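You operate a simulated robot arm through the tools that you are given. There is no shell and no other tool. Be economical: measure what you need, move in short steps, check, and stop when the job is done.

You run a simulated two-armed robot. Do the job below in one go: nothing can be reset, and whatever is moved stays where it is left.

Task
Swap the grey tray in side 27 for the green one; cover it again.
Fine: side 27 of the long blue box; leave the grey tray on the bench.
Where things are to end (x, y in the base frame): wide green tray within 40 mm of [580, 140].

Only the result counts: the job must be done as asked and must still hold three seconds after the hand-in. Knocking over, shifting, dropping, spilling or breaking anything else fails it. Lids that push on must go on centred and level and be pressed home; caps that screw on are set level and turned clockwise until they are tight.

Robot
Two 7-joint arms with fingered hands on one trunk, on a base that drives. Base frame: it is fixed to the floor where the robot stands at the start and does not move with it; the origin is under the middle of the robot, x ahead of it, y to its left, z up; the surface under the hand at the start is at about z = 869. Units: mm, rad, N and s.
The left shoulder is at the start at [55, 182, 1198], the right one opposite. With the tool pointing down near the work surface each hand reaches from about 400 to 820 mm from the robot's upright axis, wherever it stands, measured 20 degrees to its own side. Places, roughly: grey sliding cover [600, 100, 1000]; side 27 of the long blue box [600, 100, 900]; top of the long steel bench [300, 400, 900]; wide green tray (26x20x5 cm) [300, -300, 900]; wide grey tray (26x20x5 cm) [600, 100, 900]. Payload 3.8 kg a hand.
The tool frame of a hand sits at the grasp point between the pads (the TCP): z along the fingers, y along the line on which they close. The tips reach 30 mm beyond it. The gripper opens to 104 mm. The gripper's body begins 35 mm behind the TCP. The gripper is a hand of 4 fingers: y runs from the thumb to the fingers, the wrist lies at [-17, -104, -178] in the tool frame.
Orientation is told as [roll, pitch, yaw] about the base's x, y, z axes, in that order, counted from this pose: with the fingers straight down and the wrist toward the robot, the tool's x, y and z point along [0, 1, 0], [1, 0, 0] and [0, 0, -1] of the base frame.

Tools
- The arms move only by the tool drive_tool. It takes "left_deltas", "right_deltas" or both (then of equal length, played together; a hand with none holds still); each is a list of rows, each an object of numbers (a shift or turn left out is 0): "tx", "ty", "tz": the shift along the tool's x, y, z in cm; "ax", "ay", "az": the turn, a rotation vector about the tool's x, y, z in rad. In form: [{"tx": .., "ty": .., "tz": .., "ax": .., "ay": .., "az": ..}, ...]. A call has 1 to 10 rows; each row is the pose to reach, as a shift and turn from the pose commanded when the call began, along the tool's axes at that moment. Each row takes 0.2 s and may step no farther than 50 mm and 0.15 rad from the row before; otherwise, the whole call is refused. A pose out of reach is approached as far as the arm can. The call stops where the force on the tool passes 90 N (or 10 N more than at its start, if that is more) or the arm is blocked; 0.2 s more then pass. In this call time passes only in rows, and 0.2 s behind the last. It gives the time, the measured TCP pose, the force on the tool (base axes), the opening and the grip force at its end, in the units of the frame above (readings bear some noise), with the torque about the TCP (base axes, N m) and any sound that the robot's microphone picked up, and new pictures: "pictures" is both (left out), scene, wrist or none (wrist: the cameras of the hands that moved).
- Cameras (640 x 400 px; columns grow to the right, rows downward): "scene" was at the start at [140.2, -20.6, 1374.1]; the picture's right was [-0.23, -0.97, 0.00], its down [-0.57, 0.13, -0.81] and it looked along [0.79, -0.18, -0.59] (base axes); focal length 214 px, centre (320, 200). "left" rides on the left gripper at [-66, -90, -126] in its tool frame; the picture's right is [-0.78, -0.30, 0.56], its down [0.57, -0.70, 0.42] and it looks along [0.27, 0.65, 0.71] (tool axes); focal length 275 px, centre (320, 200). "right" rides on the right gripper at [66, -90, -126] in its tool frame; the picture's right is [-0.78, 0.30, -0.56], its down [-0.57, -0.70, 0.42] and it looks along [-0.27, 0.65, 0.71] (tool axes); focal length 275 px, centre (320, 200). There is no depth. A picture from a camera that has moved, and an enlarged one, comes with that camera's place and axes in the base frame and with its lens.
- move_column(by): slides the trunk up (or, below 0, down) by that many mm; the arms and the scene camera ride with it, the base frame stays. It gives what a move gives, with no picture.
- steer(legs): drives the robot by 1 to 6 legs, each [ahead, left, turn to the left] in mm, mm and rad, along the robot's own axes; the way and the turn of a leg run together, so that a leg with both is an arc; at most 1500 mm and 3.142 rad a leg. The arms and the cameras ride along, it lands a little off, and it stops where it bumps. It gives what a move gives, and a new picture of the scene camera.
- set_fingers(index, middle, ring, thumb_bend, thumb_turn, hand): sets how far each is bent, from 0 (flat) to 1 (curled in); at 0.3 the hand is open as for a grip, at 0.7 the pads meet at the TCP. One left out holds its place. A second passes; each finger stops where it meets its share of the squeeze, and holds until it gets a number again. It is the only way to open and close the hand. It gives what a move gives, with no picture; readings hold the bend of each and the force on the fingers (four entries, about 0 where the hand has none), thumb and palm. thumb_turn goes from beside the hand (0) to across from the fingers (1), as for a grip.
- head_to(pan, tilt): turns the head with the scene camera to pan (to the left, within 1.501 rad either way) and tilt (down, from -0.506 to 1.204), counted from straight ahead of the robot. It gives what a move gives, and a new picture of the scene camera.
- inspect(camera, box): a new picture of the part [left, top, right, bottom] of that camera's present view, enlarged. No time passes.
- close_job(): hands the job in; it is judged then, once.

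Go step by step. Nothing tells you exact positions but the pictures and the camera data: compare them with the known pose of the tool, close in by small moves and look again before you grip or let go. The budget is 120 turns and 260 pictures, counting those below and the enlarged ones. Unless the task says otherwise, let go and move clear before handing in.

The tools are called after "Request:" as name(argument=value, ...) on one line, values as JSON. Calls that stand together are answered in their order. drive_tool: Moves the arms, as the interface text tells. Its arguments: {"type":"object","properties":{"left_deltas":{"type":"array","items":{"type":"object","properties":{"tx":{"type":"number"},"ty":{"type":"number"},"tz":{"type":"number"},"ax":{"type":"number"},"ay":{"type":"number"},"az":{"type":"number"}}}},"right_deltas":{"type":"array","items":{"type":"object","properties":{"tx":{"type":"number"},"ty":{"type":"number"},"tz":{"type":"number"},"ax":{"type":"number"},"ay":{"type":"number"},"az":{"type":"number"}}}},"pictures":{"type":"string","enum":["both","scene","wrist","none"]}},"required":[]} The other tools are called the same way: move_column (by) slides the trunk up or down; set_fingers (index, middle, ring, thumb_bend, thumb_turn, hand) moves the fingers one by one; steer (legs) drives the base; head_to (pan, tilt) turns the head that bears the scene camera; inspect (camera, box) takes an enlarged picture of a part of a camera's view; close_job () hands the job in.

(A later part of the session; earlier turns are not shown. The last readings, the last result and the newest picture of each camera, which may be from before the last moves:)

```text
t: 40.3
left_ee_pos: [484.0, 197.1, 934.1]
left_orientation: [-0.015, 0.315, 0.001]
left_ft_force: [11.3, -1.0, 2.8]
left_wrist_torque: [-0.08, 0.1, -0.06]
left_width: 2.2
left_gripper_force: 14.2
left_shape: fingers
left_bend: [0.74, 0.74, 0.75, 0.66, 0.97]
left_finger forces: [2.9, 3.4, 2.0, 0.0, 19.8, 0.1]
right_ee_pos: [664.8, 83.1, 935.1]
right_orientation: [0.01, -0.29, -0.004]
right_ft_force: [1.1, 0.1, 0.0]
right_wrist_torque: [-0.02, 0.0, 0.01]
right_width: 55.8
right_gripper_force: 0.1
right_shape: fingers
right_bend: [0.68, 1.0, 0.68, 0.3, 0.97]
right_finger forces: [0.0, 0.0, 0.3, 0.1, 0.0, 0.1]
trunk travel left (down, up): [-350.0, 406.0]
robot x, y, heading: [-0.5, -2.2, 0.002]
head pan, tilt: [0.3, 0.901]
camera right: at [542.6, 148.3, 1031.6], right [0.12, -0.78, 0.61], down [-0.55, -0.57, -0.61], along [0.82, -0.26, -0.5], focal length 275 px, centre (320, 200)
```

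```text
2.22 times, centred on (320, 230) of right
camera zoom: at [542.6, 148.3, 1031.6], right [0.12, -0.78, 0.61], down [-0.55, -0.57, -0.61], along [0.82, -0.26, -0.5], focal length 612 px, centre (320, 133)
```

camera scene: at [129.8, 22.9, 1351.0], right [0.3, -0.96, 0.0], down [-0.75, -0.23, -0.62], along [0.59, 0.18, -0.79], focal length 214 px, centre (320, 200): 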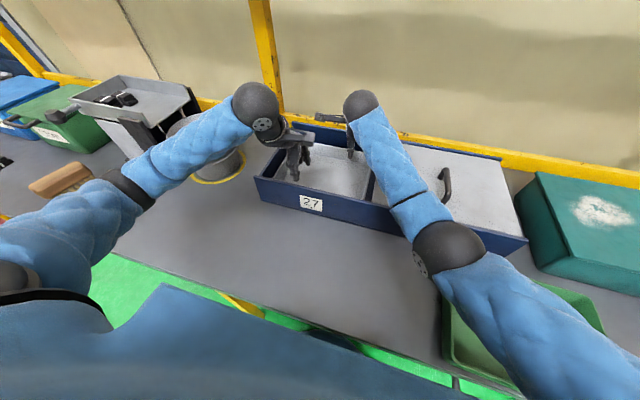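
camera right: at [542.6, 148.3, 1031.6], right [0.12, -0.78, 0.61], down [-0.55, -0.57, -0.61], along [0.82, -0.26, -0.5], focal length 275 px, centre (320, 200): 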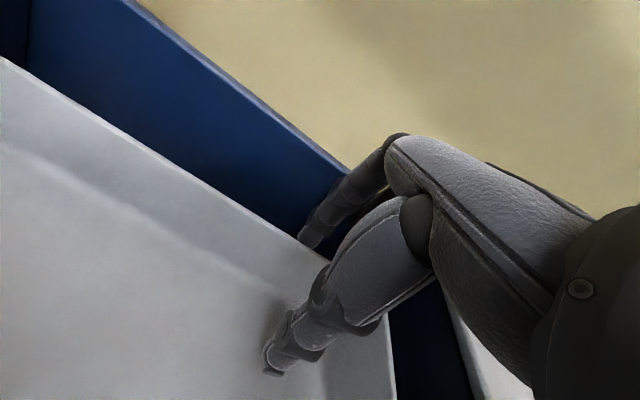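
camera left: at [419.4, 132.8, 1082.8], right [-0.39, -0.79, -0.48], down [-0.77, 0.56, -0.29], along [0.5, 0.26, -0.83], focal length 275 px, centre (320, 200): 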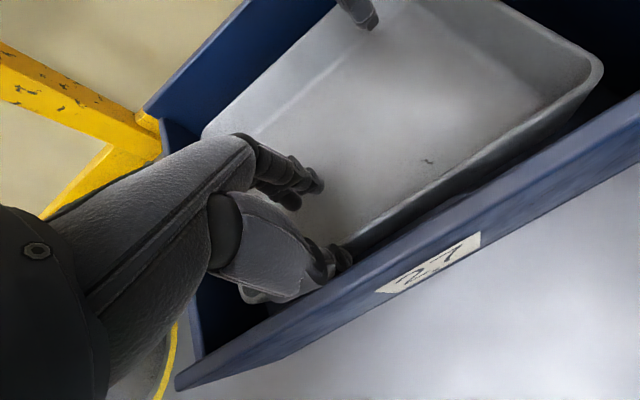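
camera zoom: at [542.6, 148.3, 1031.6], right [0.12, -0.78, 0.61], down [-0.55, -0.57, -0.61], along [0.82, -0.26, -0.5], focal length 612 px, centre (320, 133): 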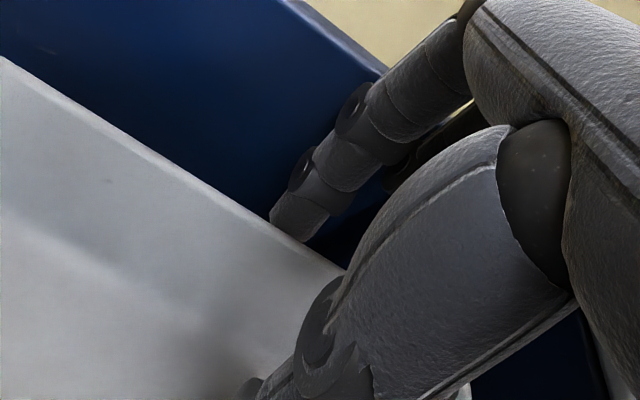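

Free of contact and behind the rim. I'll go 5 mm lower and close thumb, index and ring.

Request:
drive_tool(right_deltas=[{"ty": -0.15, "tz": 0.5}], pictures="none")

Request:
set_fingers(hand="right", index=0.75, ring=0.75, thumb_bend=0.75)

Request:
inspect(camera="right", box=[180, 140, 480, 380])

```text
t: 40.7
left_ee_pos: [484.1, 196.8, 935.4]
left_orientation: [-0.013, 0.313, 0.002]
left_ft_force: [10.9, -1.8, 2.2]
left_wrist_torque: [-0.01, 0.17, -0.03]
left_width: 2.3
left_gripper_force: 14.6
left_shape: fingers
left_bend: [0.74, 0.74, 0.75, 0.66, 0.97]
left_finger forces: [2.9, 3.3, 2.1, 0.0, 19.9, 0.0]
right_ee_pos: [664.3, 83.0, 929.3]
right_orientation: [0.008, -0.288, -0.005]
right_ft_force: [0.1, -0.8, 0.7]
right_wrist_torque: [-0.01, -0.01, 0.01]
right_width: 56.0
right_gripper_force: 0.5
right_shape: fingers
right_bend: [0.68, 1.0, 0.68, 0.3, 0.97]
right_finger forces: [0.1, 0.0, 0.4, 0.0, 0.0, 0.1]
trunk travel left (down, up): [-350.0, 406.0]
robot x, y, heading: [-1.9, 0.6, -0.002]
head pan, tilt: [0.3, 0.901]
```

```text
t: 41.7
left_ee_pos: [484.8, 195.4, 934.7]
left_orientation: [-0.011, 0.314, 0.003]
left_ft_force: [8.0, 3.3, 4.2]
left_wrist_torque: [0.06, 0.24, 0.01]
left_width: 2.1
left_gripper_force: 19.3
left_shape: fingers
left_bend: [0.75, 0.75, 0.75, 0.66, 0.97]
left_finger forces: [2.4, 3.3, 0.0, 0.0, 32.8, 0.0]
right_ee_pos: [665.2, 82.3, 930.1]
right_orientation: [0.009, -0.289, -0.006]
right_ft_force: [9.8, -6.4, -0.7]
right_wrist_torque: [-0.19, -0.05, 0.25]
right_width: 4.7
right_gripper_force: 11.2
right_shape: fingers
right_bend: [0.74, 1.0, 0.73, 0.68, 0.97]
right_finger forces: [7.2, 0.1, 8.8, 0.0, 6.5, 0.0]
trunk travel left (down, up): [-350.0, 406.0]
robot x, y, heading: [-4.7, -3.0, 0.001]
head pan, tilt: [0.3, 0.901]
```

```text
1.67 times, centred on (330, 260) of right
camera zoom: at [543.1, 147.8, 1025.7], right [0.12, -0.78, 0.61], down [-0.55, -0.57, -0.61], along [0.82, -0.26, -0.5], focal length 459 px, centre (303, 100)
```

zoom: 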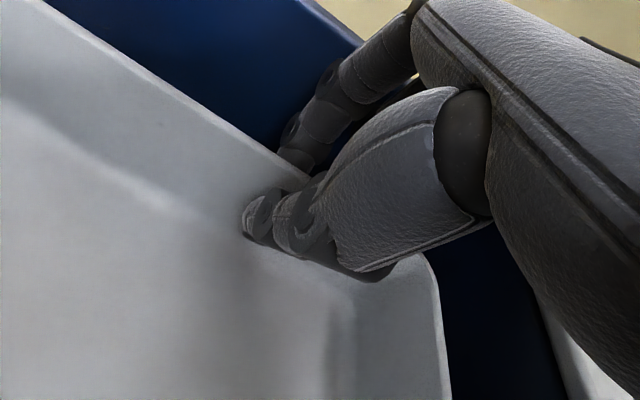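

Both rims are pinched. I'll firm the grips and try a 20 mm lift with both hands together.

Request:
set_fingers(hand="left", index=0.82, middle=0.82, ring=0.82, thumb_bend=0.72)

Request:
set_fingers(hand="right", index=0.82, ring=0.82, thumb_bend=0.8)

Request:
drive_tool(left_deltas=[{"ty": -0.15, "tz": -0.48}, {"ty": -0.31, "tz": -0.95}, {"ty": -0.46, "tz": -1.43}, {"ty": -0.62, "tz": -1.9}], right_deltas=[{"ty": 0.14, "tz": -0.48}, {"ty": 0.28, "tz": -0.96}, {"ty": 0.43, "tz": -1.44}, {"ty": 0.57, "tz": -1.92}], pictures="both")

```text
t: 42.7
left_ee_pos: [484.9, 195.9, 933.6]
left_orientation: [-0.014, 0.313, 0.002]
left_ft_force: [8.3, 1.7, 4.0]
left_wrist_torque: [0.09, 0.24, 0.13]
left_width: 2.7
left_gripper_force: 21.8
left_shape: fingers
left_bend: [0.77, 0.82, 0.82, 0.66, 0.97]
left_finger forces: [8.3, 0.0, 0.0, 0.1, 35.1, 0.1]
right_ee_pos: [665.1, 83.0, 929.7]
right_orientation: [0.007, -0.288, -0.004]
right_ft_force: [9.7, -6.7, 0.6]
right_wrist_torque: [-0.15, -0.1, 0.25]
right_width: 4.4
right_gripper_force: 11.4
right_shape: fingers
right_bend: [0.74, 1.0, 0.73, 0.68, 0.97]
right_finger forces: [7.0, 0.0, 8.7, 0.1, 6.7, 0.0]
trunk travel left (down, up): [-350.0, 406.0]
robot x, y, heading: [0.5, 0.2, 0.005]
head pan, tilt: [0.3, 0.901]
```

```text
t: 43.7
left_ee_pos: [484.5, 196.8, 934.4]
left_orientation: [-0.014, 0.314, 0.003]
left_ft_force: [9.4, 1.0, 1.8]
left_wrist_torque: [0.07, 0.14, 0.17]
left_width: 2.5
left_gripper_force: 21.1
left_shape: fingers
left_bend: [0.77, 0.82, 0.82, 0.66, 0.97]
left_finger forces: [10.7, 0.0, 0.0, 0.0, 32.5, 0.1]
right_ee_pos: [663.9, 83.7, 930.8]
right_orientation: [0.009, -0.288, -0.005]
right_ft_force: [6.0, -4.7, -0.5]
right_wrist_torque: [-0.18, 0.07, 0.31]
right_width: 3.5
right_gripper_force: 16.1
right_shape: fingers
right_bend: [0.74, 1.0, 0.74, 0.69, 0.97]
right_finger forces: [9.4, 0.1, 9.4, 0.1, 13.5, 0.1]
trunk travel left (down, up): [-350.0, 406.0]
robot x, y, heading: [-0.7, -3.5, -0.001]
head pan, tilt: [0.3, 0.901]
```

```text
t: 44.7
left_ee_pos: [483.1, 197.4, 955.2]
left_orientation: [-0.013, 0.315, 0.002]
left_ft_force: [5.5, 4.1, -5.3]
left_wrist_torque: [0.07, -0.12, -0.01]
left_width: 3.0
left_gripper_force: 15.8
left_shape: fingers
left_bend: [0.77, 0.82, 0.82, 0.67, 0.98]
left_finger forces: [10.7, 0.0, 0.0, 0.0, 21.1, 0.1]
right_ee_pos: [663.3, 83.3, 949.8]
right_orientation: [0.01, -0.287, -0.002]
right_ft_force: [3.0, -3.1, -1.8]
right_wrist_torque: [-0.05, 0.15, 0.23]
right_width: 3.3
right_gripper_force: 16.3
right_shape: fingers
right_bend: [0.75, 1.0, 0.74, 0.69, 0.97]
right_finger forces: [9.5, 0.1, 7.8, 0.1, 15.2, 0.1]
trunk travel left (down, up): [-350.0, 406.0]
robot x, y, heading: [-3.8, 1.8, 0.001]
head pan, tilt: [0.3, 0.901]
camera scene: at [128.9, 22.0, 1351.7], right [0.3, -0.96, 0.0], down [-0.75, -0.23, -0.62], along [0.59, 0.18, -0.78], focal length 214 px, centre (320, 200)
camera right: at [542.4, 147.8, 1045.7], right [0.12, -0.78, 0.61], down [-0.55, -0.57, -0.61], along [0.82, -0.26, -0.5], focal length 275 px, centre (320, 200)
camera left: at [438.3, 133.7, 1103.4], right [-0.45, -0.78, -0.43], down [-0.8, 0.57, -0.19], along [0.39, 0.26, -0.88], focal length 275 px, centre (320, 200)
```

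scene: 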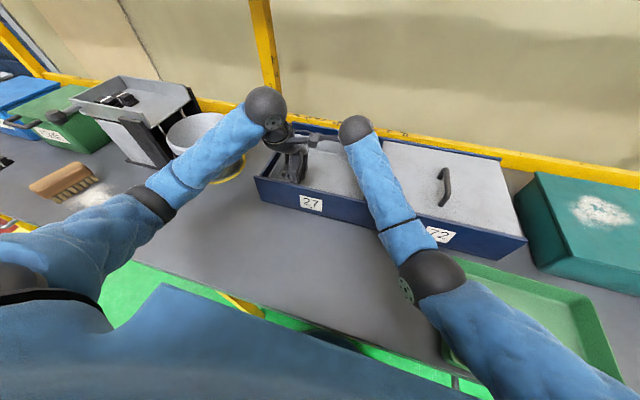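
right: 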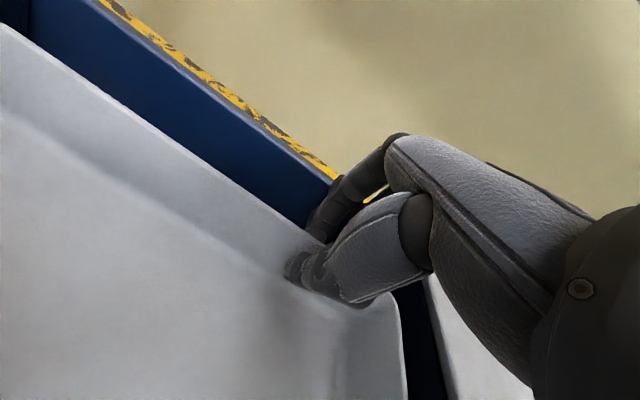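
left: 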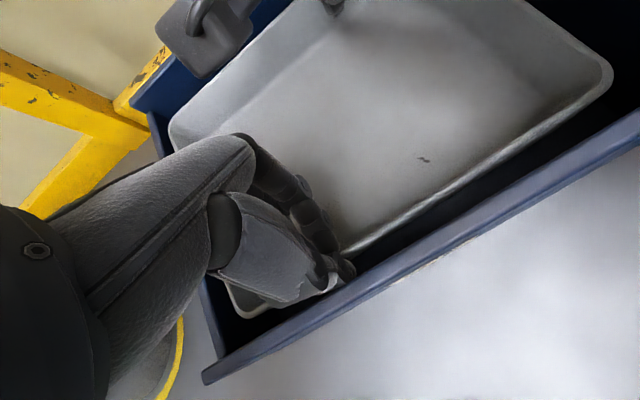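

The tray is coming up in both hands (about 0.6–0.7 kg). I'll continue up by 110 mm.

Request:
drive_tool(left_deltas=[{"ty": -0.34, "tz": -1.05}, {"ty": -0.68, "tz": -2.1}, {"ty": -1.02, "tz": -3.15}, {"ty": -1.36, "tz": -4.2}, {"ty": -1.7, "tz": -5.25}, {"ty": -2.04, "tz": -6.3}, {"ty": -2.38, "tz": -7.35}, {"ty": -2.72, "tz": -8.4}, {"ty": -3.06, "tz": -9.45}, {"ty": -3.4, "tz": -10.5}], right_deltas=[{"ty": 0.31, "tz": -1.05}, {"ty": 0.62, "tz": -2.1}, {"ty": 0.93, "tz": -3.15}, {"ty": 1.24, "tz": -4.2}, {"ty": 1.55, "tz": -5.25}, {"ty": 1.86, "tz": -6.3}, {"ty": 2.17, "tz": -7.35}, {"ty": 2.48, "tz": -8.4}, {"ty": 2.79, "tz": -9.45}, {"ty": 3.1, "tz": -10.5}], pictures="both")

```text
t: 46.9
left_ee_pos: [483.2, 198.6, 1065.9]
left_orientation: [-0.015, 0.313, 0.001]
left_ft_force: [3.6, -0.7, -2.8]
left_wrist_torque: [0.0, -0.14, 0.06]
left_width: 3.5
left_gripper_force: 8.1
left_shape: fingers
left_bend: [0.78, 0.82, 0.82, 0.66, 0.97]
left_finger forces: [10.1, 0.1, 0.0, 0.0, 6.5, 0.0]
right_ee_pos: [662.9, 82.9, 1060.5]
right_orientation: [0.01, -0.288, -0.004]
right_ft_force: [-4.3, 1.0, -1.0]
right_wrist_torque: [0.08, 0.27, 0.29]
right_width: 3.9
right_gripper_force: 16.8
right_shape: fingers
right_bend: [0.75, 1.0, 0.74, 0.69, 0.97]
right_finger forces: [7.6, 0.0, 6.9, 0.0, 18.2, 0.0]
trunk travel left (down, up): [-350.0, 406.0]
robot x, y, heading: [-2.8, -6.6, -0.005]
head pan, tilt: [0.3, 0.901]
camera scene: at [127.4, 21.8, 1351.9], right [0.3, -0.96, 0.0], down [-0.75, -0.23, -0.62], along [0.59, 0.18, -0.78], focal length 214 px, centre (320, 200)
camera right: at [541.0, 147.7, 1156.4], right [0.12, -0.78, 0.61], down [-0.55, -0.57, -0.61], along [0.82, -0.26, -0.5], focal length 275 px, centre (320, 200)
camera left: at [437.2, 135.3, 1213.0], right [-0.45, -0.78, -0.43], down [-0.8, 0.57, -0.2], along [0.4, 0.26, -0.88], focal length 275 px, centre (320, 200)
```

scene: 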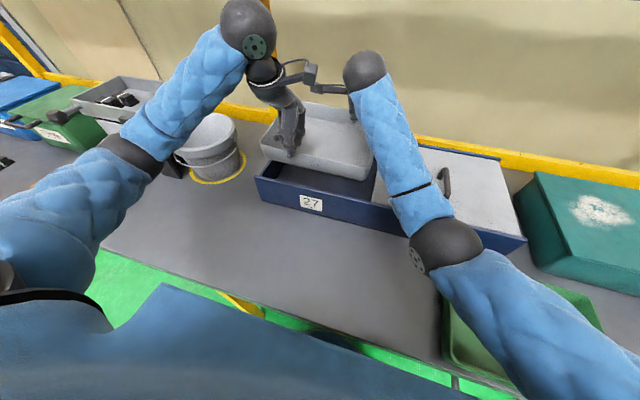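
right: 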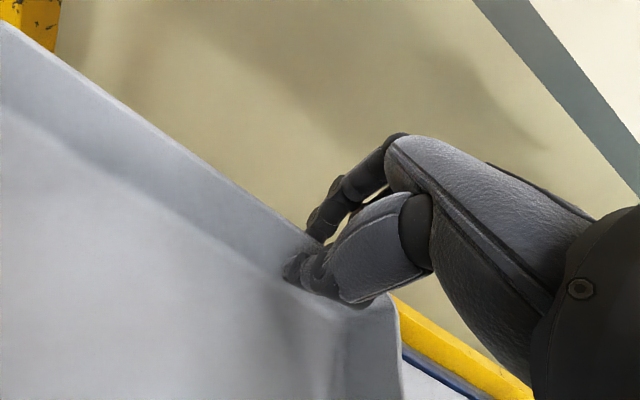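
left: 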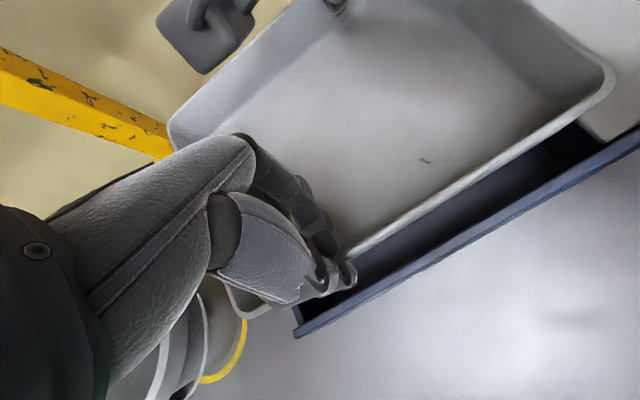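

The tray is clear of the box. I'll firm the left thumb, then drive straight back 262 mm so the tray hangs over the free strip of bench at x≈310.

Request:
set_fingers(hand="left", thumb_bend=0.76)

Request:
steer(legs=[[-130, 0, 0], [-132, 0, 0]])

```text
t: 47.9
left_ee_pos: [483.1, 198.5, 1064.5]
left_orientation: [-0.015, 0.316, 0.003]
left_ft_force: [3.4, 0.9, -1.7]
left_wrist_torque: [0.0, -0.09, 0.08]
left_width: 2.7
left_gripper_force: 12.6
left_shape: fingers
left_bend: [0.78, 0.82, 0.82, 0.67, 0.97]
left_finger forces: [14.0, 0.0, 0.0, 0.0, 11.1, 0.0]
right_ee_pos: [663.7, 82.3, 1060.4]
right_orientation: [0.01, -0.288, -0.005]
right_ft_force: [-3.2, 0.0, -1.6]
right_wrist_torque: [0.05, 0.26, 0.25]
right_width: 3.6
right_gripper_force: 16.6
right_shape: fingers
right_bend: [0.75, 1.0, 0.74, 0.69, 0.97]
right_finger forces: [8.0, 0.0, 6.8, 0.0, 17.6, 0.0]
trunk travel left (down, up): [-350.0, 406.0]
robot x, y, heading: [0.7, 2.4, 0.001]
head pan, tilt: [0.3, 0.901]
```

```text
t: 50.1
left_ee_pos: [216.9, 198.7, 1065.7]
left_orientation: [-0.014, 0.312, 0.004]
left_ft_force: [0.8, 1.7, -2.4]
left_wrist_torque: [0.01, -0.14, 0.07]
left_width: 2.8
left_gripper_force: 12.0
left_shape: fingers
left_bend: [0.78, 0.82, 0.82, 0.67, 0.97]
left_finger forces: [13.2, 0.0, 0.1, 0.0, 11.3, 0.0]
right_ee_pos: [397.7, 83.3, 1061.3]
right_orientation: [0.009, -0.291, 0.001]
right_ft_force: [-2.0, -0.2, -0.4]
right_wrist_torque: [0.1, 0.2, 0.24]
right_width: 3.5
right_gripper_force: 16.4
right_shape: fingers
right_bend: [0.75, 1.0, 0.74, 0.69, 0.97]
right_finger forces: [8.2, 0.1, 7.2, 0.0, 17.1, 0.0]
trunk travel left (down, up): [-350.0, 406.0]
robot x, y, heading: [-265.0, 2.7, -0.001]
head pan, tilt: [0.3, 0.901]
camera scene: at [-139.4, 21.6, 1352.1], right [0.3, -0.95, 0.0], down [-0.75, -0.23, -0.62], along [0.59, 0.18, -0.78], focal length 214 px, centre (320, 200)
```

scene: 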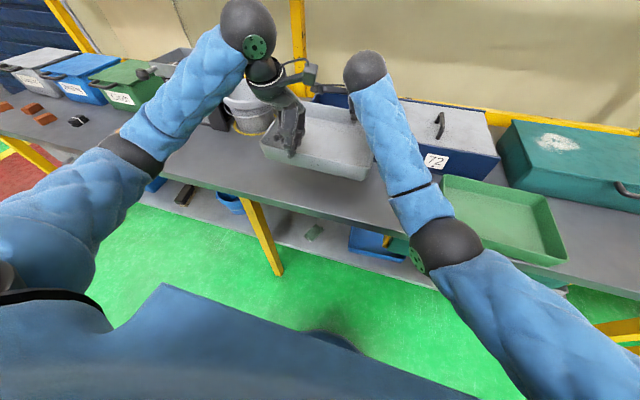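

The tray hangs above the clear strip between bench edge (x≈185) and box (x≈447). I'll lower it 120 mm, easing it 5 mm forward.

Request:
drive_tool(left_deltas=[{"ty": 0.42, "tz": 1.12}, {"ty": 0.84, "tz": 2.25}, {"ty": 1.26, "tz": 3.4}, {"ty": 1.68, "tz": 4.5}, {"ty": 2.1, "tz": 5.6}, {"ty": 2.52, "tz": 6.75}, {"ty": 2.94, "tz": 7.9}, {"ty": 3.36, "tz": 9.0}, {"ty": 3.78, "tz": 10.1}, {"ty": 4.2, "tz": 11.25}], right_deltas=[{"ty": -0.3, "tz": 1.16}, {"ty": -0.6, "tz": 2.32}, {"ty": -0.9, "tz": 3.48}, {"ty": -1.2, "tz": 4.64}, {"ty": -1.5, "tz": 5.8}, {"ty": -1.8, "tz": 6.96}, {"ty": -2.1, "tz": 8.12}, {"ty": -2.4, "tz": 9.28}, {"ty": -2.7, "tz": 10.44}, {"ty": -3.0, "tz": 11.6}], pictures="scene")

Request:
inspect(camera="scene", box=[200, 80, 420, 240])

```text
t: 52.3
left_ee_pos: [223.7, 198.5, 943.9]
left_orientation: [-0.014, 0.313, 0.005]
left_ft_force: [-3.6, 4.4, -2.4]
left_wrist_torque: [0.07, 0.02, -0.03]
left_width: 3.3
left_gripper_force: 11.0
left_shape: fingers
left_bend: [0.78, 0.82, 0.82, 0.67, 0.98]
left_finger forces: [8.9, 0.1, 0.0, 0.0, 13.3, 0.0]
right_ee_pos: [402.4, 83.0, 938.9]
right_orientation: [0.009, -0.289, -0.001]
right_ft_force: [5.1, -4.0, -1.3]
right_wrist_torque: [-0.04, 0.1, 0.29]
right_width: 3.4
right_gripper_force: 16.9
right_shape: fingers
right_bend: [0.75, 1.0, 0.74, 0.7, 0.97]
right_finger forces: [9.7, 0.1, 9.1, 0.1, 14.6, 0.1]
trunk travel left (down, up): [-350.0, 406.0]
robot x, y, heading: [-263.6, -1.1, 0.002]
head pan, tilt: [0.3, 0.901]
camera scene: at [-137.1, 21.7, 1351.8], right [0.3, -0.95, 0.0], down [-0.75, -0.23, -0.62], along [0.59, 0.18, -0.78], focal length 214 px, centre (320, 200)
```

scene: 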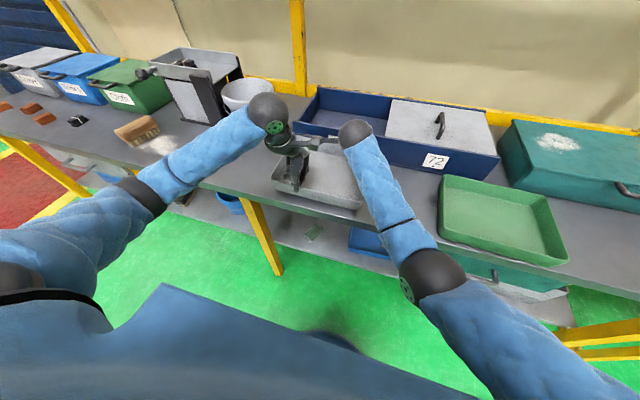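

```text
2.50 times, centred on (310, 160) of scene
camera zoom: at [-137.1, 21.7, 1351.8], right [0.3, -0.95, 0.0], down [-0.75, -0.23, -0.62], along [0.59, 0.18, -0.78], focal length 536 px, centre (345, 300)
```

zoom: 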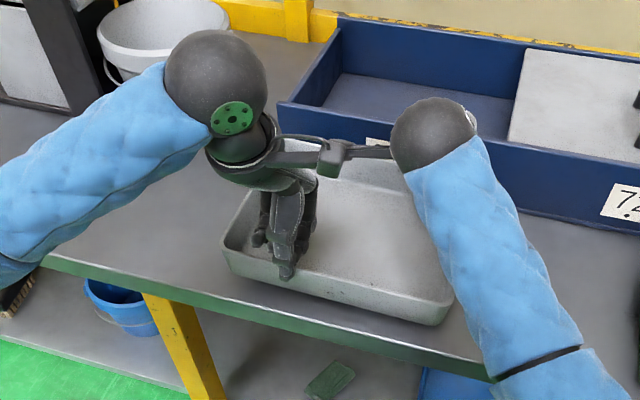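

Request:
drive_tool(left_deltas=[{"ty": 0.28, "tz": 0.38}, {"ty": 0.56, "tz": 0.76}, {"ty": 0.84, "tz": 1.14}, {"ty": 1.12, "tz": 1.52}], right_deltas=[{"ty": 0.01, "tz": 0.47}, {"ty": 0.02, "tz": 0.94}, {"ty": 0.03, "tz": 1.41}, {"ty": 0.04, "tz": 1.88}], pictures="scene")

Request:
inspect(camera="scene", box=[240, 120, 400, 240])

```text
t: 53.3
left_ee_pos: [227.2, 197.4, 928.8]
left_orientation: [-0.012, 0.311, 0.005]
left_ft_force: [-6.0, 6.1, -1.3]
left_wrist_torque: [0.12, 0.03, -0.09]
left_width: 3.1
left_gripper_force: 11.3
left_shape: fingers
left_bend: [0.78, 0.82, 0.82, 0.67, 0.98]
left_finger forces: [8.3, 0.0, 0.0, 0.1, 13.9, 0.1]
right_ee_pos: [406.2, 85.3, 925.3]
right_orientation: [0.008, -0.293, -0.003]
right_ft_force: [-14.6, -7.5, 7.2]
right_wrist_torque: [-0.4, -0.69, -0.28]
right_width: 3.6
right_gripper_force: 29.4
right_shape: fingers
right_bend: [0.75, 1.0, 0.73, 0.7, 0.97]
right_finger forces: [8.2, 0.0, 33.8, 0.0, 16.6, 0.0]
trunk travel left (down, up): [-350.0, 406.0]
robot x, y, heading: [-264.0, 4.3, 0.005]
head pan, tilt: [0.3, 0.901]
camera scene: at [-141.1, 21.3, 1352.4], right [0.3, -0.95, 0.0], down [-0.75, -0.23, -0.62], along [0.59, 0.18, -0.78], focal length 214 px, centre (320, 200)
```

scene: 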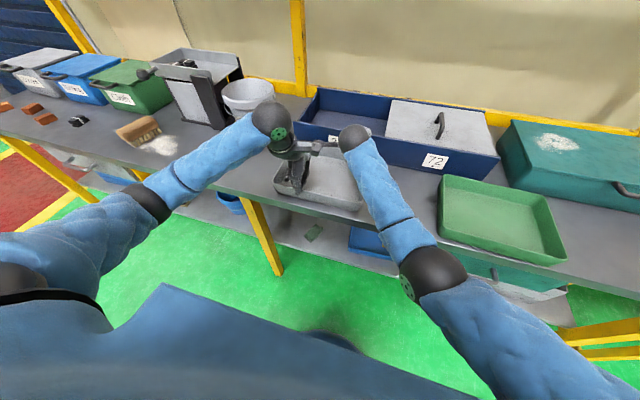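

```text
3.33 times, centred on (320, 180) of scene
camera zoom: at [-141.1, 21.3, 1352.4], right [0.3, -0.95, 0.0], down [-0.75, -0.23, -0.62], along [0.59, 0.18, -0.78], focal length 715 px, centre (320, 267)
```

zoom: 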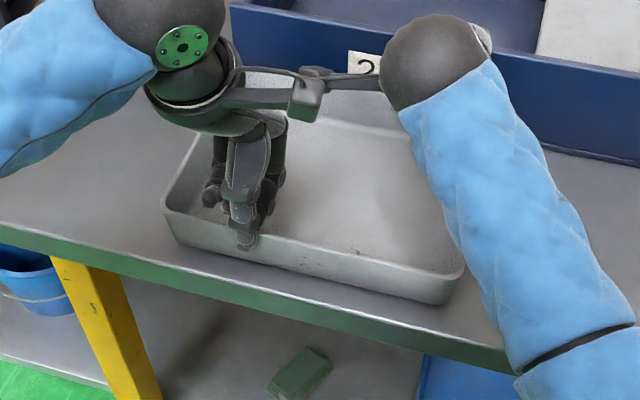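

The right fingers brush the box front, so I'll ease back 8 mm and set the tray down.

Request:
drive_tool(left_deltas=[{"ty": -0.4, "tz": 0.13}, {"ty": -0.8, "tz": 0.26}, {"ty": -0.65, "tz": 0.65}], right_deltas=[{"ty": -0.4, "tz": -0.12}, {"ty": -0.8, "tz": -0.24}, {"ty": -0.9, "tz": 0.16}], pictures="none")

Request:
inspect(camera="scene", box=[240, 120, 400, 240])

```text
t: 54.1
left_ee_pos: [221.5, 198.1, 924.2]
left_orientation: [-0.015, 0.308, 0.005]
left_ft_force: [0.6, 3.0, 11.2]
left_wrist_torque: [-0.04, 0.14, 0.05]
left_width: 4.0
left_gripper_force: 14.5
left_shape: fingers
left_bend: [0.78, 0.82, 0.82, 0.67, 0.98]
left_finger forces: [14.6, 0.0, 0.0, 0.0, 13.6, 0.0]
right_ee_pos: [400.7, 83.6, 919.2]
right_orientation: [0.008, -0.288, -0.004]
right_ft_force: [2.5, -3.0, 1.6]
right_wrist_torque: [-0.14, 0.17, 0.32]
right_width: 3.3
right_gripper_force: 17.2
right_shape: fingers
right_bend: [0.75, 1.0, 0.74, 0.7, 0.97]
right_finger forces: [9.4, 0.0, 9.6, 0.1, 16.3, 0.1]
trunk travel left (down, up): [-350.0, 406.0]
robot x, y, heading: [-266.0, -2.5, 0.001]
head pan, tilt: [0.3, 0.901]
```

```text
3.33 times, centred on (320, 180) of scene
camera zoom: at [-138.1, 21.3, 1352.2], right [0.3, -0.95, 0.0], down [-0.75, -0.23, -0.62], along [0.59, 0.19, -0.78], focal length 715 px, centre (320, 267)
```

zoom: 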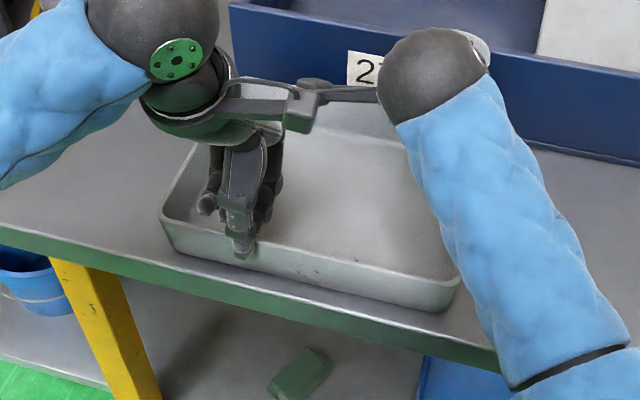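

It's standing on the bench. I'll release both hands.

Request:
set_fingers(hand="right", thumb_bend=0.3, index=0.66, ring=0.66)

Request:
set_fingers(hand="left", thumb_bend=0.55, index=0.3, middle=0.3, ring=0.3)

Request:
drive_tool(left_deltas=[{"ty": -0.31, "tz": -0.95}, {"ty": -0.62, "tz": -1.9}, {"ty": -1.24, "tz": -3.8}, {"ty": -2.5, "tz": -7.6}, {"ty": -3.7, "tz": -11.4}, {"ty": -4.9, "tz": -15.2}], right_deltas=[{"ty": 0.29, "tz": -0.95}, {"ty": 0.58, "tz": -1.9}, {"ty": 1.16, "tz": -3.8}, {"ty": 2.3, "tz": -7.6}, {"ty": 3.5, "tz": -11.4}, {"ty": 4.6, "tz": -15.2}], pictures="scene")

```text
t: 55.1
left_ee_pos: [221.2, 197.3, 923.0]
left_orientation: [-0.013, 0.311, 0.004]
left_ft_force: [6.0, 2.1, 19.3]
left_wrist_torque: [-0.13, 0.17, 0.1]
left_width: 3.9
left_gripper_force: 17.2
left_shape: fingers
left_bend: [0.79, 0.82, 0.82, 0.67, 0.98]
left_finger forces: [20.7, 0.0, 0.0, 0.1, 13.7, 0.0]
right_ee_pos: [401.3, 83.9, 919.6]
right_orientation: [0.008, -0.29, -0.003]
right_ft_force: [0.2, 0.7, -0.6]
right_wrist_torque: [0.0, 0.0, -0.01]
right_width: 57.8
right_gripper_force: 0.1
right_shape: fingers
right_bend: [0.66, 1.0, 0.66, 0.3, 0.97]
right_finger forces: [0.1, 0.0, 0.1, 0.0, 0.0, 0.0]
trunk travel left (down, up): [-350.0, 406.0]
robot x, y, heading: [-266.3, 1.6, 0.003]
head pan, tilt: [0.3, 0.901]
```

```text
t: 56.1
left_ee_pos: [222.6, 198.7, 921.6]
left_orientation: [-0.013, 0.312, 0.003]
left_ft_force: [0.0, -0.5, 0.0]
left_wrist_torque: [-0.03, -0.02, 0.03]
left_width: 72.5
left_gripper_force: 0.0
left_shape: fingers
left_bend: [0.3, 0.3, 0.3, 0.55, 0.97]
left_finger forces: [0.1, 0.0, 0.0, 0.0, 0.0, 0.0]
right_ee_pos: [401.1, 85.6, 917.7]
right_orientation: [0.009, -0.289, -0.002]
right_ft_force: [-0.2, 0.7, -0.3]
right_wrist_torque: [0.02, 0.01, -0.01]
right_width: 58.1
right_gripper_force: 0.0
right_shape: fingers
right_bend: [0.66, 1.0, 0.66, 0.3, 0.97]
right_finger forces: [0.0, 0.0, 0.0, 0.0, 0.1, 0.1]
trunk travel left (down, up): [-350.0, 406.0]
robot x, y, heading: [-262.6, -0.7, -0.001]
head pan, tilt: [0.3, 0.901]
```

```text
t: 57.5
left_ee_pos: [220.3, 200.7, 1084.0]
left_orientation: [-0.012, 0.314, 0.007]
left_ft_force: [0.0, -0.2, -1.1]
left_wrist_torque: [-0.01, -0.07, 0.02]
left_width: 72.8
left_gripper_force: 0.0
left_shape: fingers
left_bend: [0.3, 0.3, 0.3, 0.55, 0.97]
left_finger forces: [0.0, 0.0, 0.1, 0.0, 0.0, 0.1]
right_ee_pos: [400.5, 83.2, 1078.7]
right_orientation: [0.008, -0.289, 0.0]
right_ft_force: [-0.2, 0.7, -0.7]
right_wrist_torque: [0.02, 0.01, 0.02]
right_width: 58.3
right_gripper_force: 0.0
right_shape: fingers
right_bend: [0.66, 1.0, 0.66, 0.3, 0.97]
right_finger forces: [0.0, 0.0, 0.0, 0.0, 0.0, 0.0]
trunk travel left (down, up): [-350.0, 406.0]
robot x, y, heading: [-263.5, -1.3, 0.002]
head pan, tilt: [0.3, 0.901]
camera scene: at [-138.2, 21.2, 1352.0], right [0.3, -0.95, 0.0], down [-0.75, -0.23, -0.62], along [0.59, 0.19, -0.78], focal length 214 px, centre (320, 200)
```

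scene: 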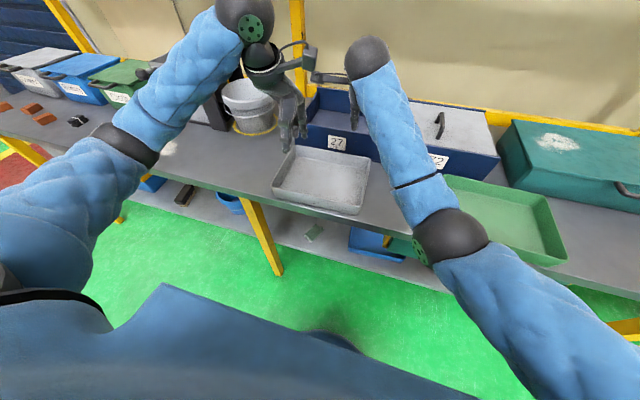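

The grey tray rests on the bench. I'll drive right 440 mm with the hands high, to the same stance before the green tray.

Request:
steer(legs=[[-15, -220, 0], [0, -220, 0]])

Request:
inspect(camera="left", box=[0, 0, 640, 400])

Request:
inspect(camera="right", box=[0, 0, 640, 400])

```text
t: 60.5
left_ee_pos: [206.9, -242.0, 1082.9]
left_orientation: [-0.013, 0.314, 0.003]
left_ft_force: [-0.2, -0.6, 1.1]
left_wrist_torque: [0.04, 0.0, 0.05]
left_width: 72.7
left_gripper_force: 0.1
left_shape: fingers
left_bend: [0.3, 0.3, 0.3, 0.55, 0.97]
left_finger forces: [0.1, 0.0, 0.1, 0.0, 0.0, 0.0]
right_ee_pos: [386.7, -360.2, 1078.1]
right_orientation: [0.012, -0.288, -0.005]
right_ft_force: [-0.3, -0.1, 1.0]
right_wrist_torque: [0.05, -0.02, 0.04]
right_width: 57.6
right_gripper_force: 0.0
right_shape: fingers
right_bend: [0.66, 1.0, 0.66, 0.3, 0.97]
right_finger forces: [0.1, 0.0, 0.1, 0.0, 0.0, 0.0]
trunk travel left (down, up): [-350.0, 406.0]
robot x, y, heading: [-279.0, -442.0, 0.004]
head pan, tilt: [0.3, 0.901]
camera scene: at [-152.5, -421.3, 1351.9], right [0.3, -0.96, 0.0], down [-0.75, -0.23, -0.62], along [0.59, 0.18, -0.78], focal length 214 px, centre (320, 200)
```

scene: 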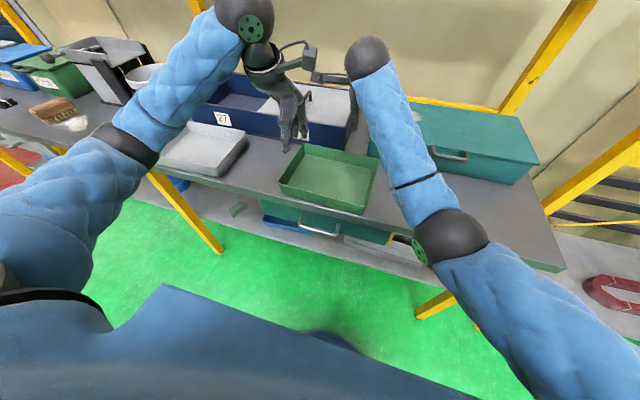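

```text
1.00 times, centred on (320, 200) of left (not enlarged: the box is as wide or as high as the picture)
camera zoom: at [160.3, -306.1, 1231.2], right [-0.45, -0.78, -0.43], down [-0.8, 0.57, -0.19], along [0.4, 0.26, -0.88], focal length 275 px, centre (320, 200)
```

zoom: 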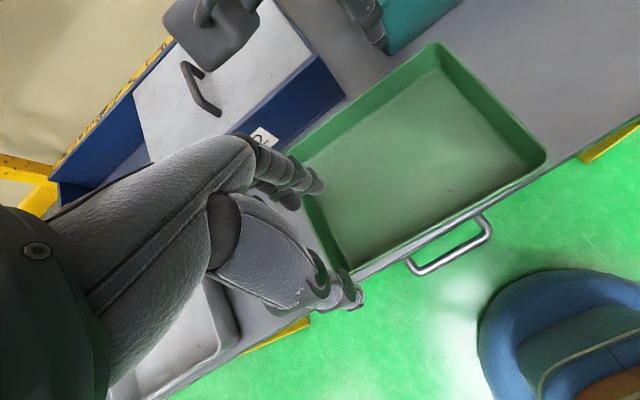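

```text
1.00 times, centred on (320, 200) of right (not enlarged: the box is as wide or as high as the picture)
camera zoom: at [264.2, -295.2, 1173.8], right [0.12, -0.78, 0.61], down [-0.55, -0.57, -0.61], along [0.82, -0.26, -0.5], focal length 275 px, centre (320, 200)
```

zoom: 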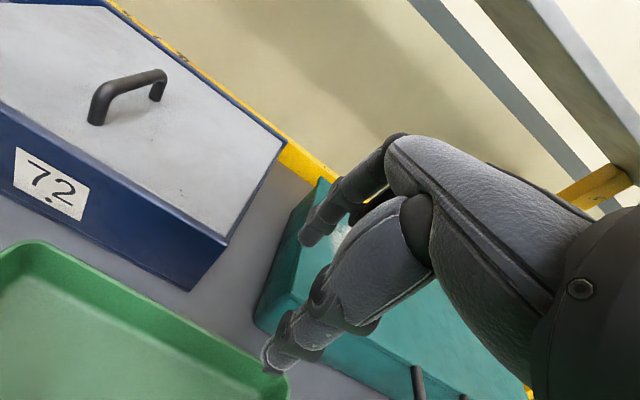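

The green tray is empty: front rim x≈196, back x≈398, centre y≈−296. The hands are almost exactly above the matching grip points, so I'll lower 120 mm and check.

Request:
drive_tool(left_deltas=[{"ty": 0.6, "tz": 1.9}, {"ty": 1.2, "tz": 3.8}, {"ty": 1.8, "tz": 5.7}, {"ty": 2.4, "tz": 7.6}, {"ty": 3.0, "tz": 9.5}, {"ty": 3.6, "tz": 11.4}], right_deltas=[{"ty": -0.5, "tz": 1.92}, {"ty": -1.07, "tz": 3.83}, {"ty": -1.64, "tz": 5.75}, {"ty": -2.21, "tz": 7.66}, {"ty": -2.78, "tz": 9.58}, {"ty": -3.35, "tz": 11.5}], pictures="both")

```text
t: 61.9
left_ee_pos: [205.6, -242.9, 962.1]
left_orientation: [-0.014, 0.311, 0.001]
left_ft_force: [0.2, -0.9, -0.8]
left_wrist_torque: [-0.01, 0.0, 0.0]
left_width: 72.5
left_gripper_force: 0.0
left_shape: fingers
left_bend: [0.3, 0.3, 0.3, 0.55, 0.97]
left_finger forces: [0.1, 0.0, 0.0, 0.0, 0.0, 0.0]
right_ee_pos: [388.4, -357.8, 954.9]
right_orientation: [0.01, -0.291, -0.004]
right_ft_force: [-0.1, 1.3, -0.4]
right_wrist_torque: [0.0, 0.0, 0.01]
right_width: 58.1
right_gripper_force: 0.1
right_shape: fingers
right_bend: [0.66, 1.0, 0.66, 0.3, 0.97]
right_finger forces: [0.0, 0.1, 0.0, 0.0, 0.1, 0.0]
trunk travel left (down, up): [-350.0, 406.0]
robot x, y, heading: [-280.6, -440.4, -0.001]
head pan, tilt: [0.3, 0.901]
camera scene: at [-152.4, -419.7, 1351.9], right [0.3, -0.96, 0.0], down [-0.75, -0.23, -0.62], along [0.59, 0.18, -0.78], focal length 214 px, centre (320, 200)
camera right: at [265.1, -292.4, 1052.2], right [0.12, -0.78, 0.61], down [-0.55, -0.57, -0.61], along [0.82, -0.26, -0.5], focal length 275 px, centre (320, 200)
camera left: at [158.3, -306.2, 1111.4], right [-0.45, -0.78, -0.43], down [-0.8, 0.56, -0.2], along [0.4, 0.26, -0.88], focal length 275 px, centre (320, 200)
```

scene: 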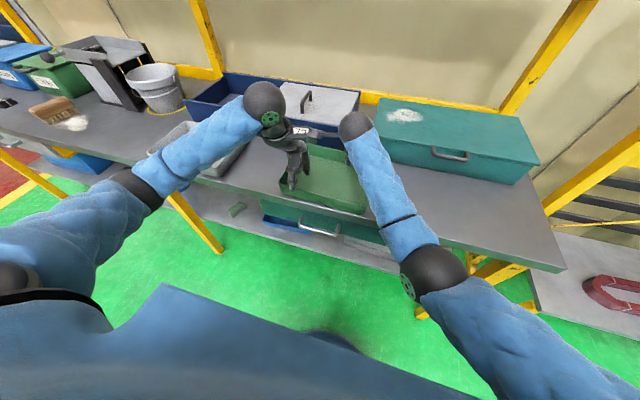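
right: 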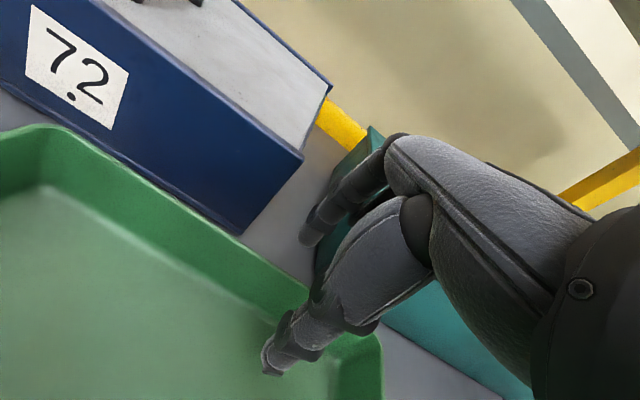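
left: 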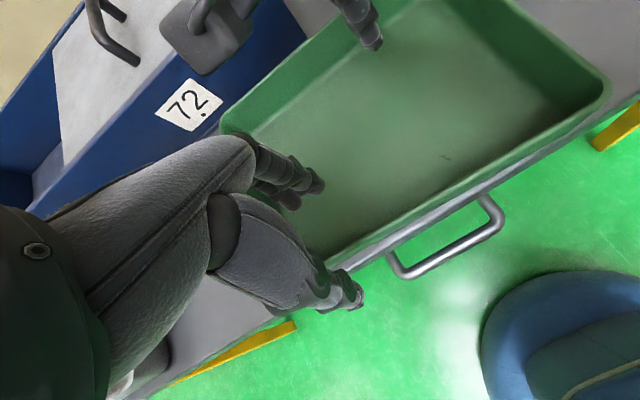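

Request:
drive_tool(left_deltas=[{"ty": 0.5, "tz": 1.8}, {"ty": 1.04, "tz": 3.55}], right_deltas=[{"ty": -0.7, "tz": 1.0}, {"ty": -1.28, "tz": 2.2}], pictures="wrist")

Request:
inspect(camera="right", box=[200, 140, 440, 320])

```text
t: 62.5
left_ee_pos: [203.3, -242.2, 926.5]
left_orientation: [-0.014, 0.311, 0.001]
left_ft_force: [-0.1, 0.1, -0.8]
left_wrist_torque: [-0.02, -0.01, 0.0]
left_width: 72.4
left_gripper_force: 0.1
left_shape: fingers
left_bend: [0.3, 0.3, 0.3, 0.55, 0.97]
left_finger forces: [0.0, 0.1, 0.0, 0.0, 0.0, 0.1]
right_ee_pos: [381.6, -358.5, 931.3]
right_orientation: [0.009, -0.289, -0.006]
right_ft_force: [0.7, -0.2, 0.5]
right_wrist_torque: [-0.01, -0.05, -0.01]
right_width: 58.6
right_gripper_force: 0.7
right_shape: fingers
right_bend: [0.66, 1.0, 0.66, 0.3, 0.97]
right_finger forces: [0.8, 0.1, 0.1, 0.1, 0.0, 0.1]
trunk travel left (down, up): [-350.0, 406.0]
robot x, y, heading: [-279.3, -441.1, 0.001]
head pan, tilt: [0.3, 0.901]
camera right: at [259.3, -293.1, 1028.3], right [0.12, -0.78, 0.61], down [-0.55, -0.57, -0.61], along [0.83, -0.26, -0.5], focal length 275 px, centre (320, 200)
camera left: at [156.8, -307.1, 1075.4], right [-0.45, -0.78, -0.43], down [-0.8, 0.56, -0.2], along [0.4, 0.26, -0.88], focal length 275 px, centre (320, 200)
```

right: 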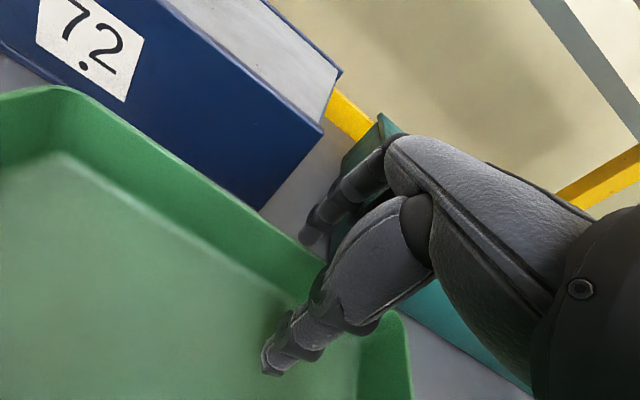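
left: 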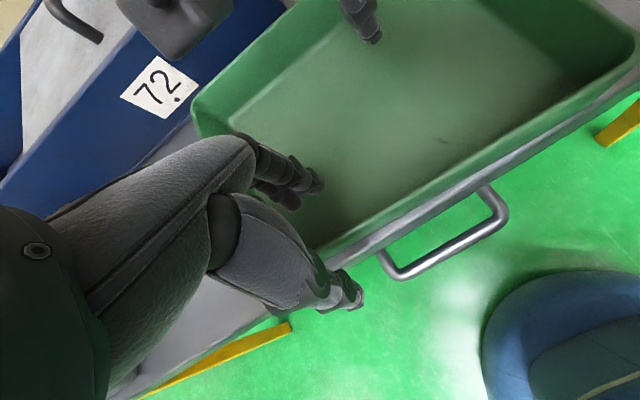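

```text
2.22 times, centred on (320, 230) of right
camera zoom: at [259.3, -293.1, 1028.3], right [0.12, -0.78, 0.61], down [-0.55, -0.57, -0.61], along [0.83, -0.26, -0.5], focal length 612 px, centre (320, 133)
```

zoom: 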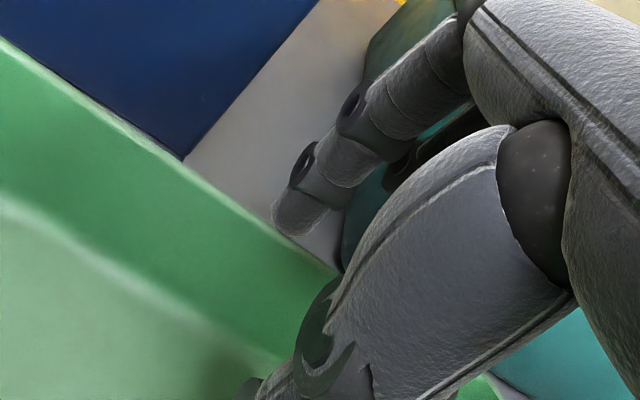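

Same geometry as before: index just behind the back rim, left thumb outside the front one. I'll go the last centimetre down and close gently, left first.

Request:
drive_tool(left_deltas=[{"ty": 0.15, "tz": 0.4}, {"ty": 0.35, "tz": 0.8}], right_deltas=[{"ty": 0.1, "tz": 0.6}, {"ty": -0.15, "tz": 1.25}], pictures="none")

Request:
set_fingers(hand="left", thumb_bend=0.69, index=0.75, middle=0.75, ring=0.75)

Request:
set_fingers(hand="right", thumb_bend=0.78, index=0.78, ring=0.78)

Request:
inspect(camera="left", box=[180, 80, 500, 340])

Request:
inspect(camera="right", box=[180, 140, 480, 380])

```text
t: 63.1
left_ee_pos: [205.2, -243.6, 917.1]
left_orientation: [-0.013, 0.313, 0.004]
left_ft_force: [-0.1, -0.3, 0.6]
left_wrist_torque: [0.01, -0.03, -0.02]
left_width: 72.8
left_gripper_force: 0.1
left_shape: fingers
left_bend: [0.3, 0.3, 0.3, 0.55, 0.97]
left_finger forces: [0.1, 0.0, 0.1, 0.0, 0.0, 0.1]
right_ee_pos: [384.9, -358.1, 920.2]
right_orientation: [0.009, -0.292, -0.003]
right_ft_force: [0.0, 0.0, -0.2]
right_wrist_torque: [0.01, 0.0, -0.01]
right_width: 58.2
right_gripper_force: 0.1
right_shape: fingers
right_bend: [0.66, 1.0, 0.66, 0.3, 0.97]
right_finger forces: [0.1, 0.0, 0.0, 0.1, 0.1, 0.0]
trunk travel left (down, up): [-350.0, 406.0]
robot x, y, heading: [-281.0, -440.7, -0.002]
head pan, tilt: [0.3, 0.901]
```

```text
t: 64.1
left_ee_pos: [206.0, -243.4, 917.9]
left_orientation: [-0.014, 0.315, 0.003]
left_ft_force: [-0.3, -1.0, -0.2]
left_wrist_torque: [-0.04, -0.05, -0.1]
left_width: 4.1
left_gripper_force: 5.6
left_shape: fingers
left_bend: [0.74, 0.74, 0.75, 0.65, 0.97]
left_finger forces: [2.1, 2.1, 1.5, 0.0, 5.7, 0.0]
right_ee_pos: [384.0, -359.1, 919.5]
right_orientation: [0.009, -0.29, -0.004]
right_ft_force: [0.0, 0.6, 0.3]
right_wrist_torque: [0.01, -0.02, 0.02]
right_width: 58.4
right_gripper_force: 0.1
right_shape: fingers
right_bend: [0.66, 1.0, 0.66, 0.3, 0.97]
right_finger forces: [0.0, 0.0, 0.0, 0.0, 0.0, 0.0]
trunk travel left (down, up): [-350.0, 406.0]
robot x, y, heading: [-279.2, -441.1, -0.001]
head pan, tilt: [0.3, 0.901]
```

```text
t: 65.1
left_ee_pos: [206.3, -243.1, 917.4]
left_orientation: [-0.011, 0.315, 0.003]
left_ft_force: [-4.4, 4.4, 1.3]
left_wrist_torque: [0.01, -0.01, -0.14]
left_width: 5.3
left_gripper_force: 4.6
left_shape: fingers
left_bend: [0.75, 0.75, 0.75, 0.63, 0.99]
left_finger forces: [0.4, 1.1, 0.5, 0.0, 6.7, 0.1]
right_ee_pos: [384.3, -357.8, 919.9]
right_orientation: [0.006, -0.288, -0.003]
right_ft_force: [3.7, -4.2, -0.7]
right_wrist_torque: [-0.17, 0.21, 0.29]
right_width: 8.0
right_gripper_force: 16.0
right_shape: fingers
right_bend: [0.77, 1.0, 0.77, 0.64, 0.97]
right_finger forces: [8.3, 0.0, 9.4, 0.0, 13.3, 0.0]
trunk travel left (down, up): [-350.0, 406.0]
robot x, y, heading: [-280.9, -442.3, 0.004]
head pan, tilt: [0.3, 0.901]
```

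```text
1.54 times, centred on (340, 210) of left
camera zoom: at [159.2, -307.0, 1065.9], right [-0.45, -0.78, -0.43], down [-0.8, 0.56, -0.19], along [0.39, 0.26, -0.88], focal length 424 px, centre (289, 185)
```

zoom: 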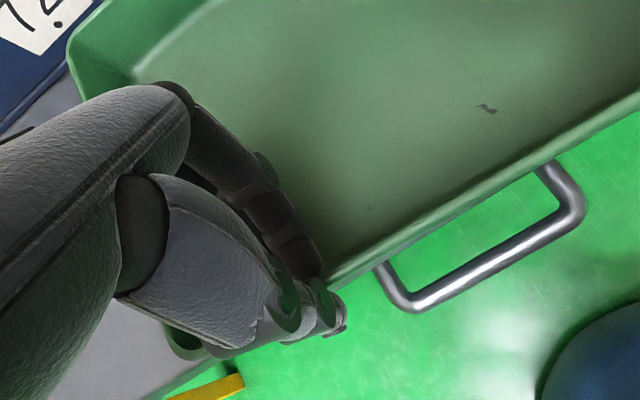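

```text
1.67 times, centred on (330, 260) of right
camera zoom: at [262.0, -293.6, 1015.7], right [0.12, -0.78, 0.61], down [-0.55, -0.57, -0.61], along [0.82, -0.26, -0.5], focal length 459 px, centre (303, 100)
```

zoom: 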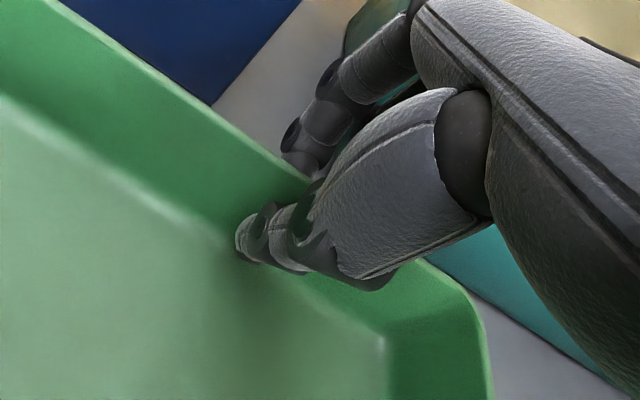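

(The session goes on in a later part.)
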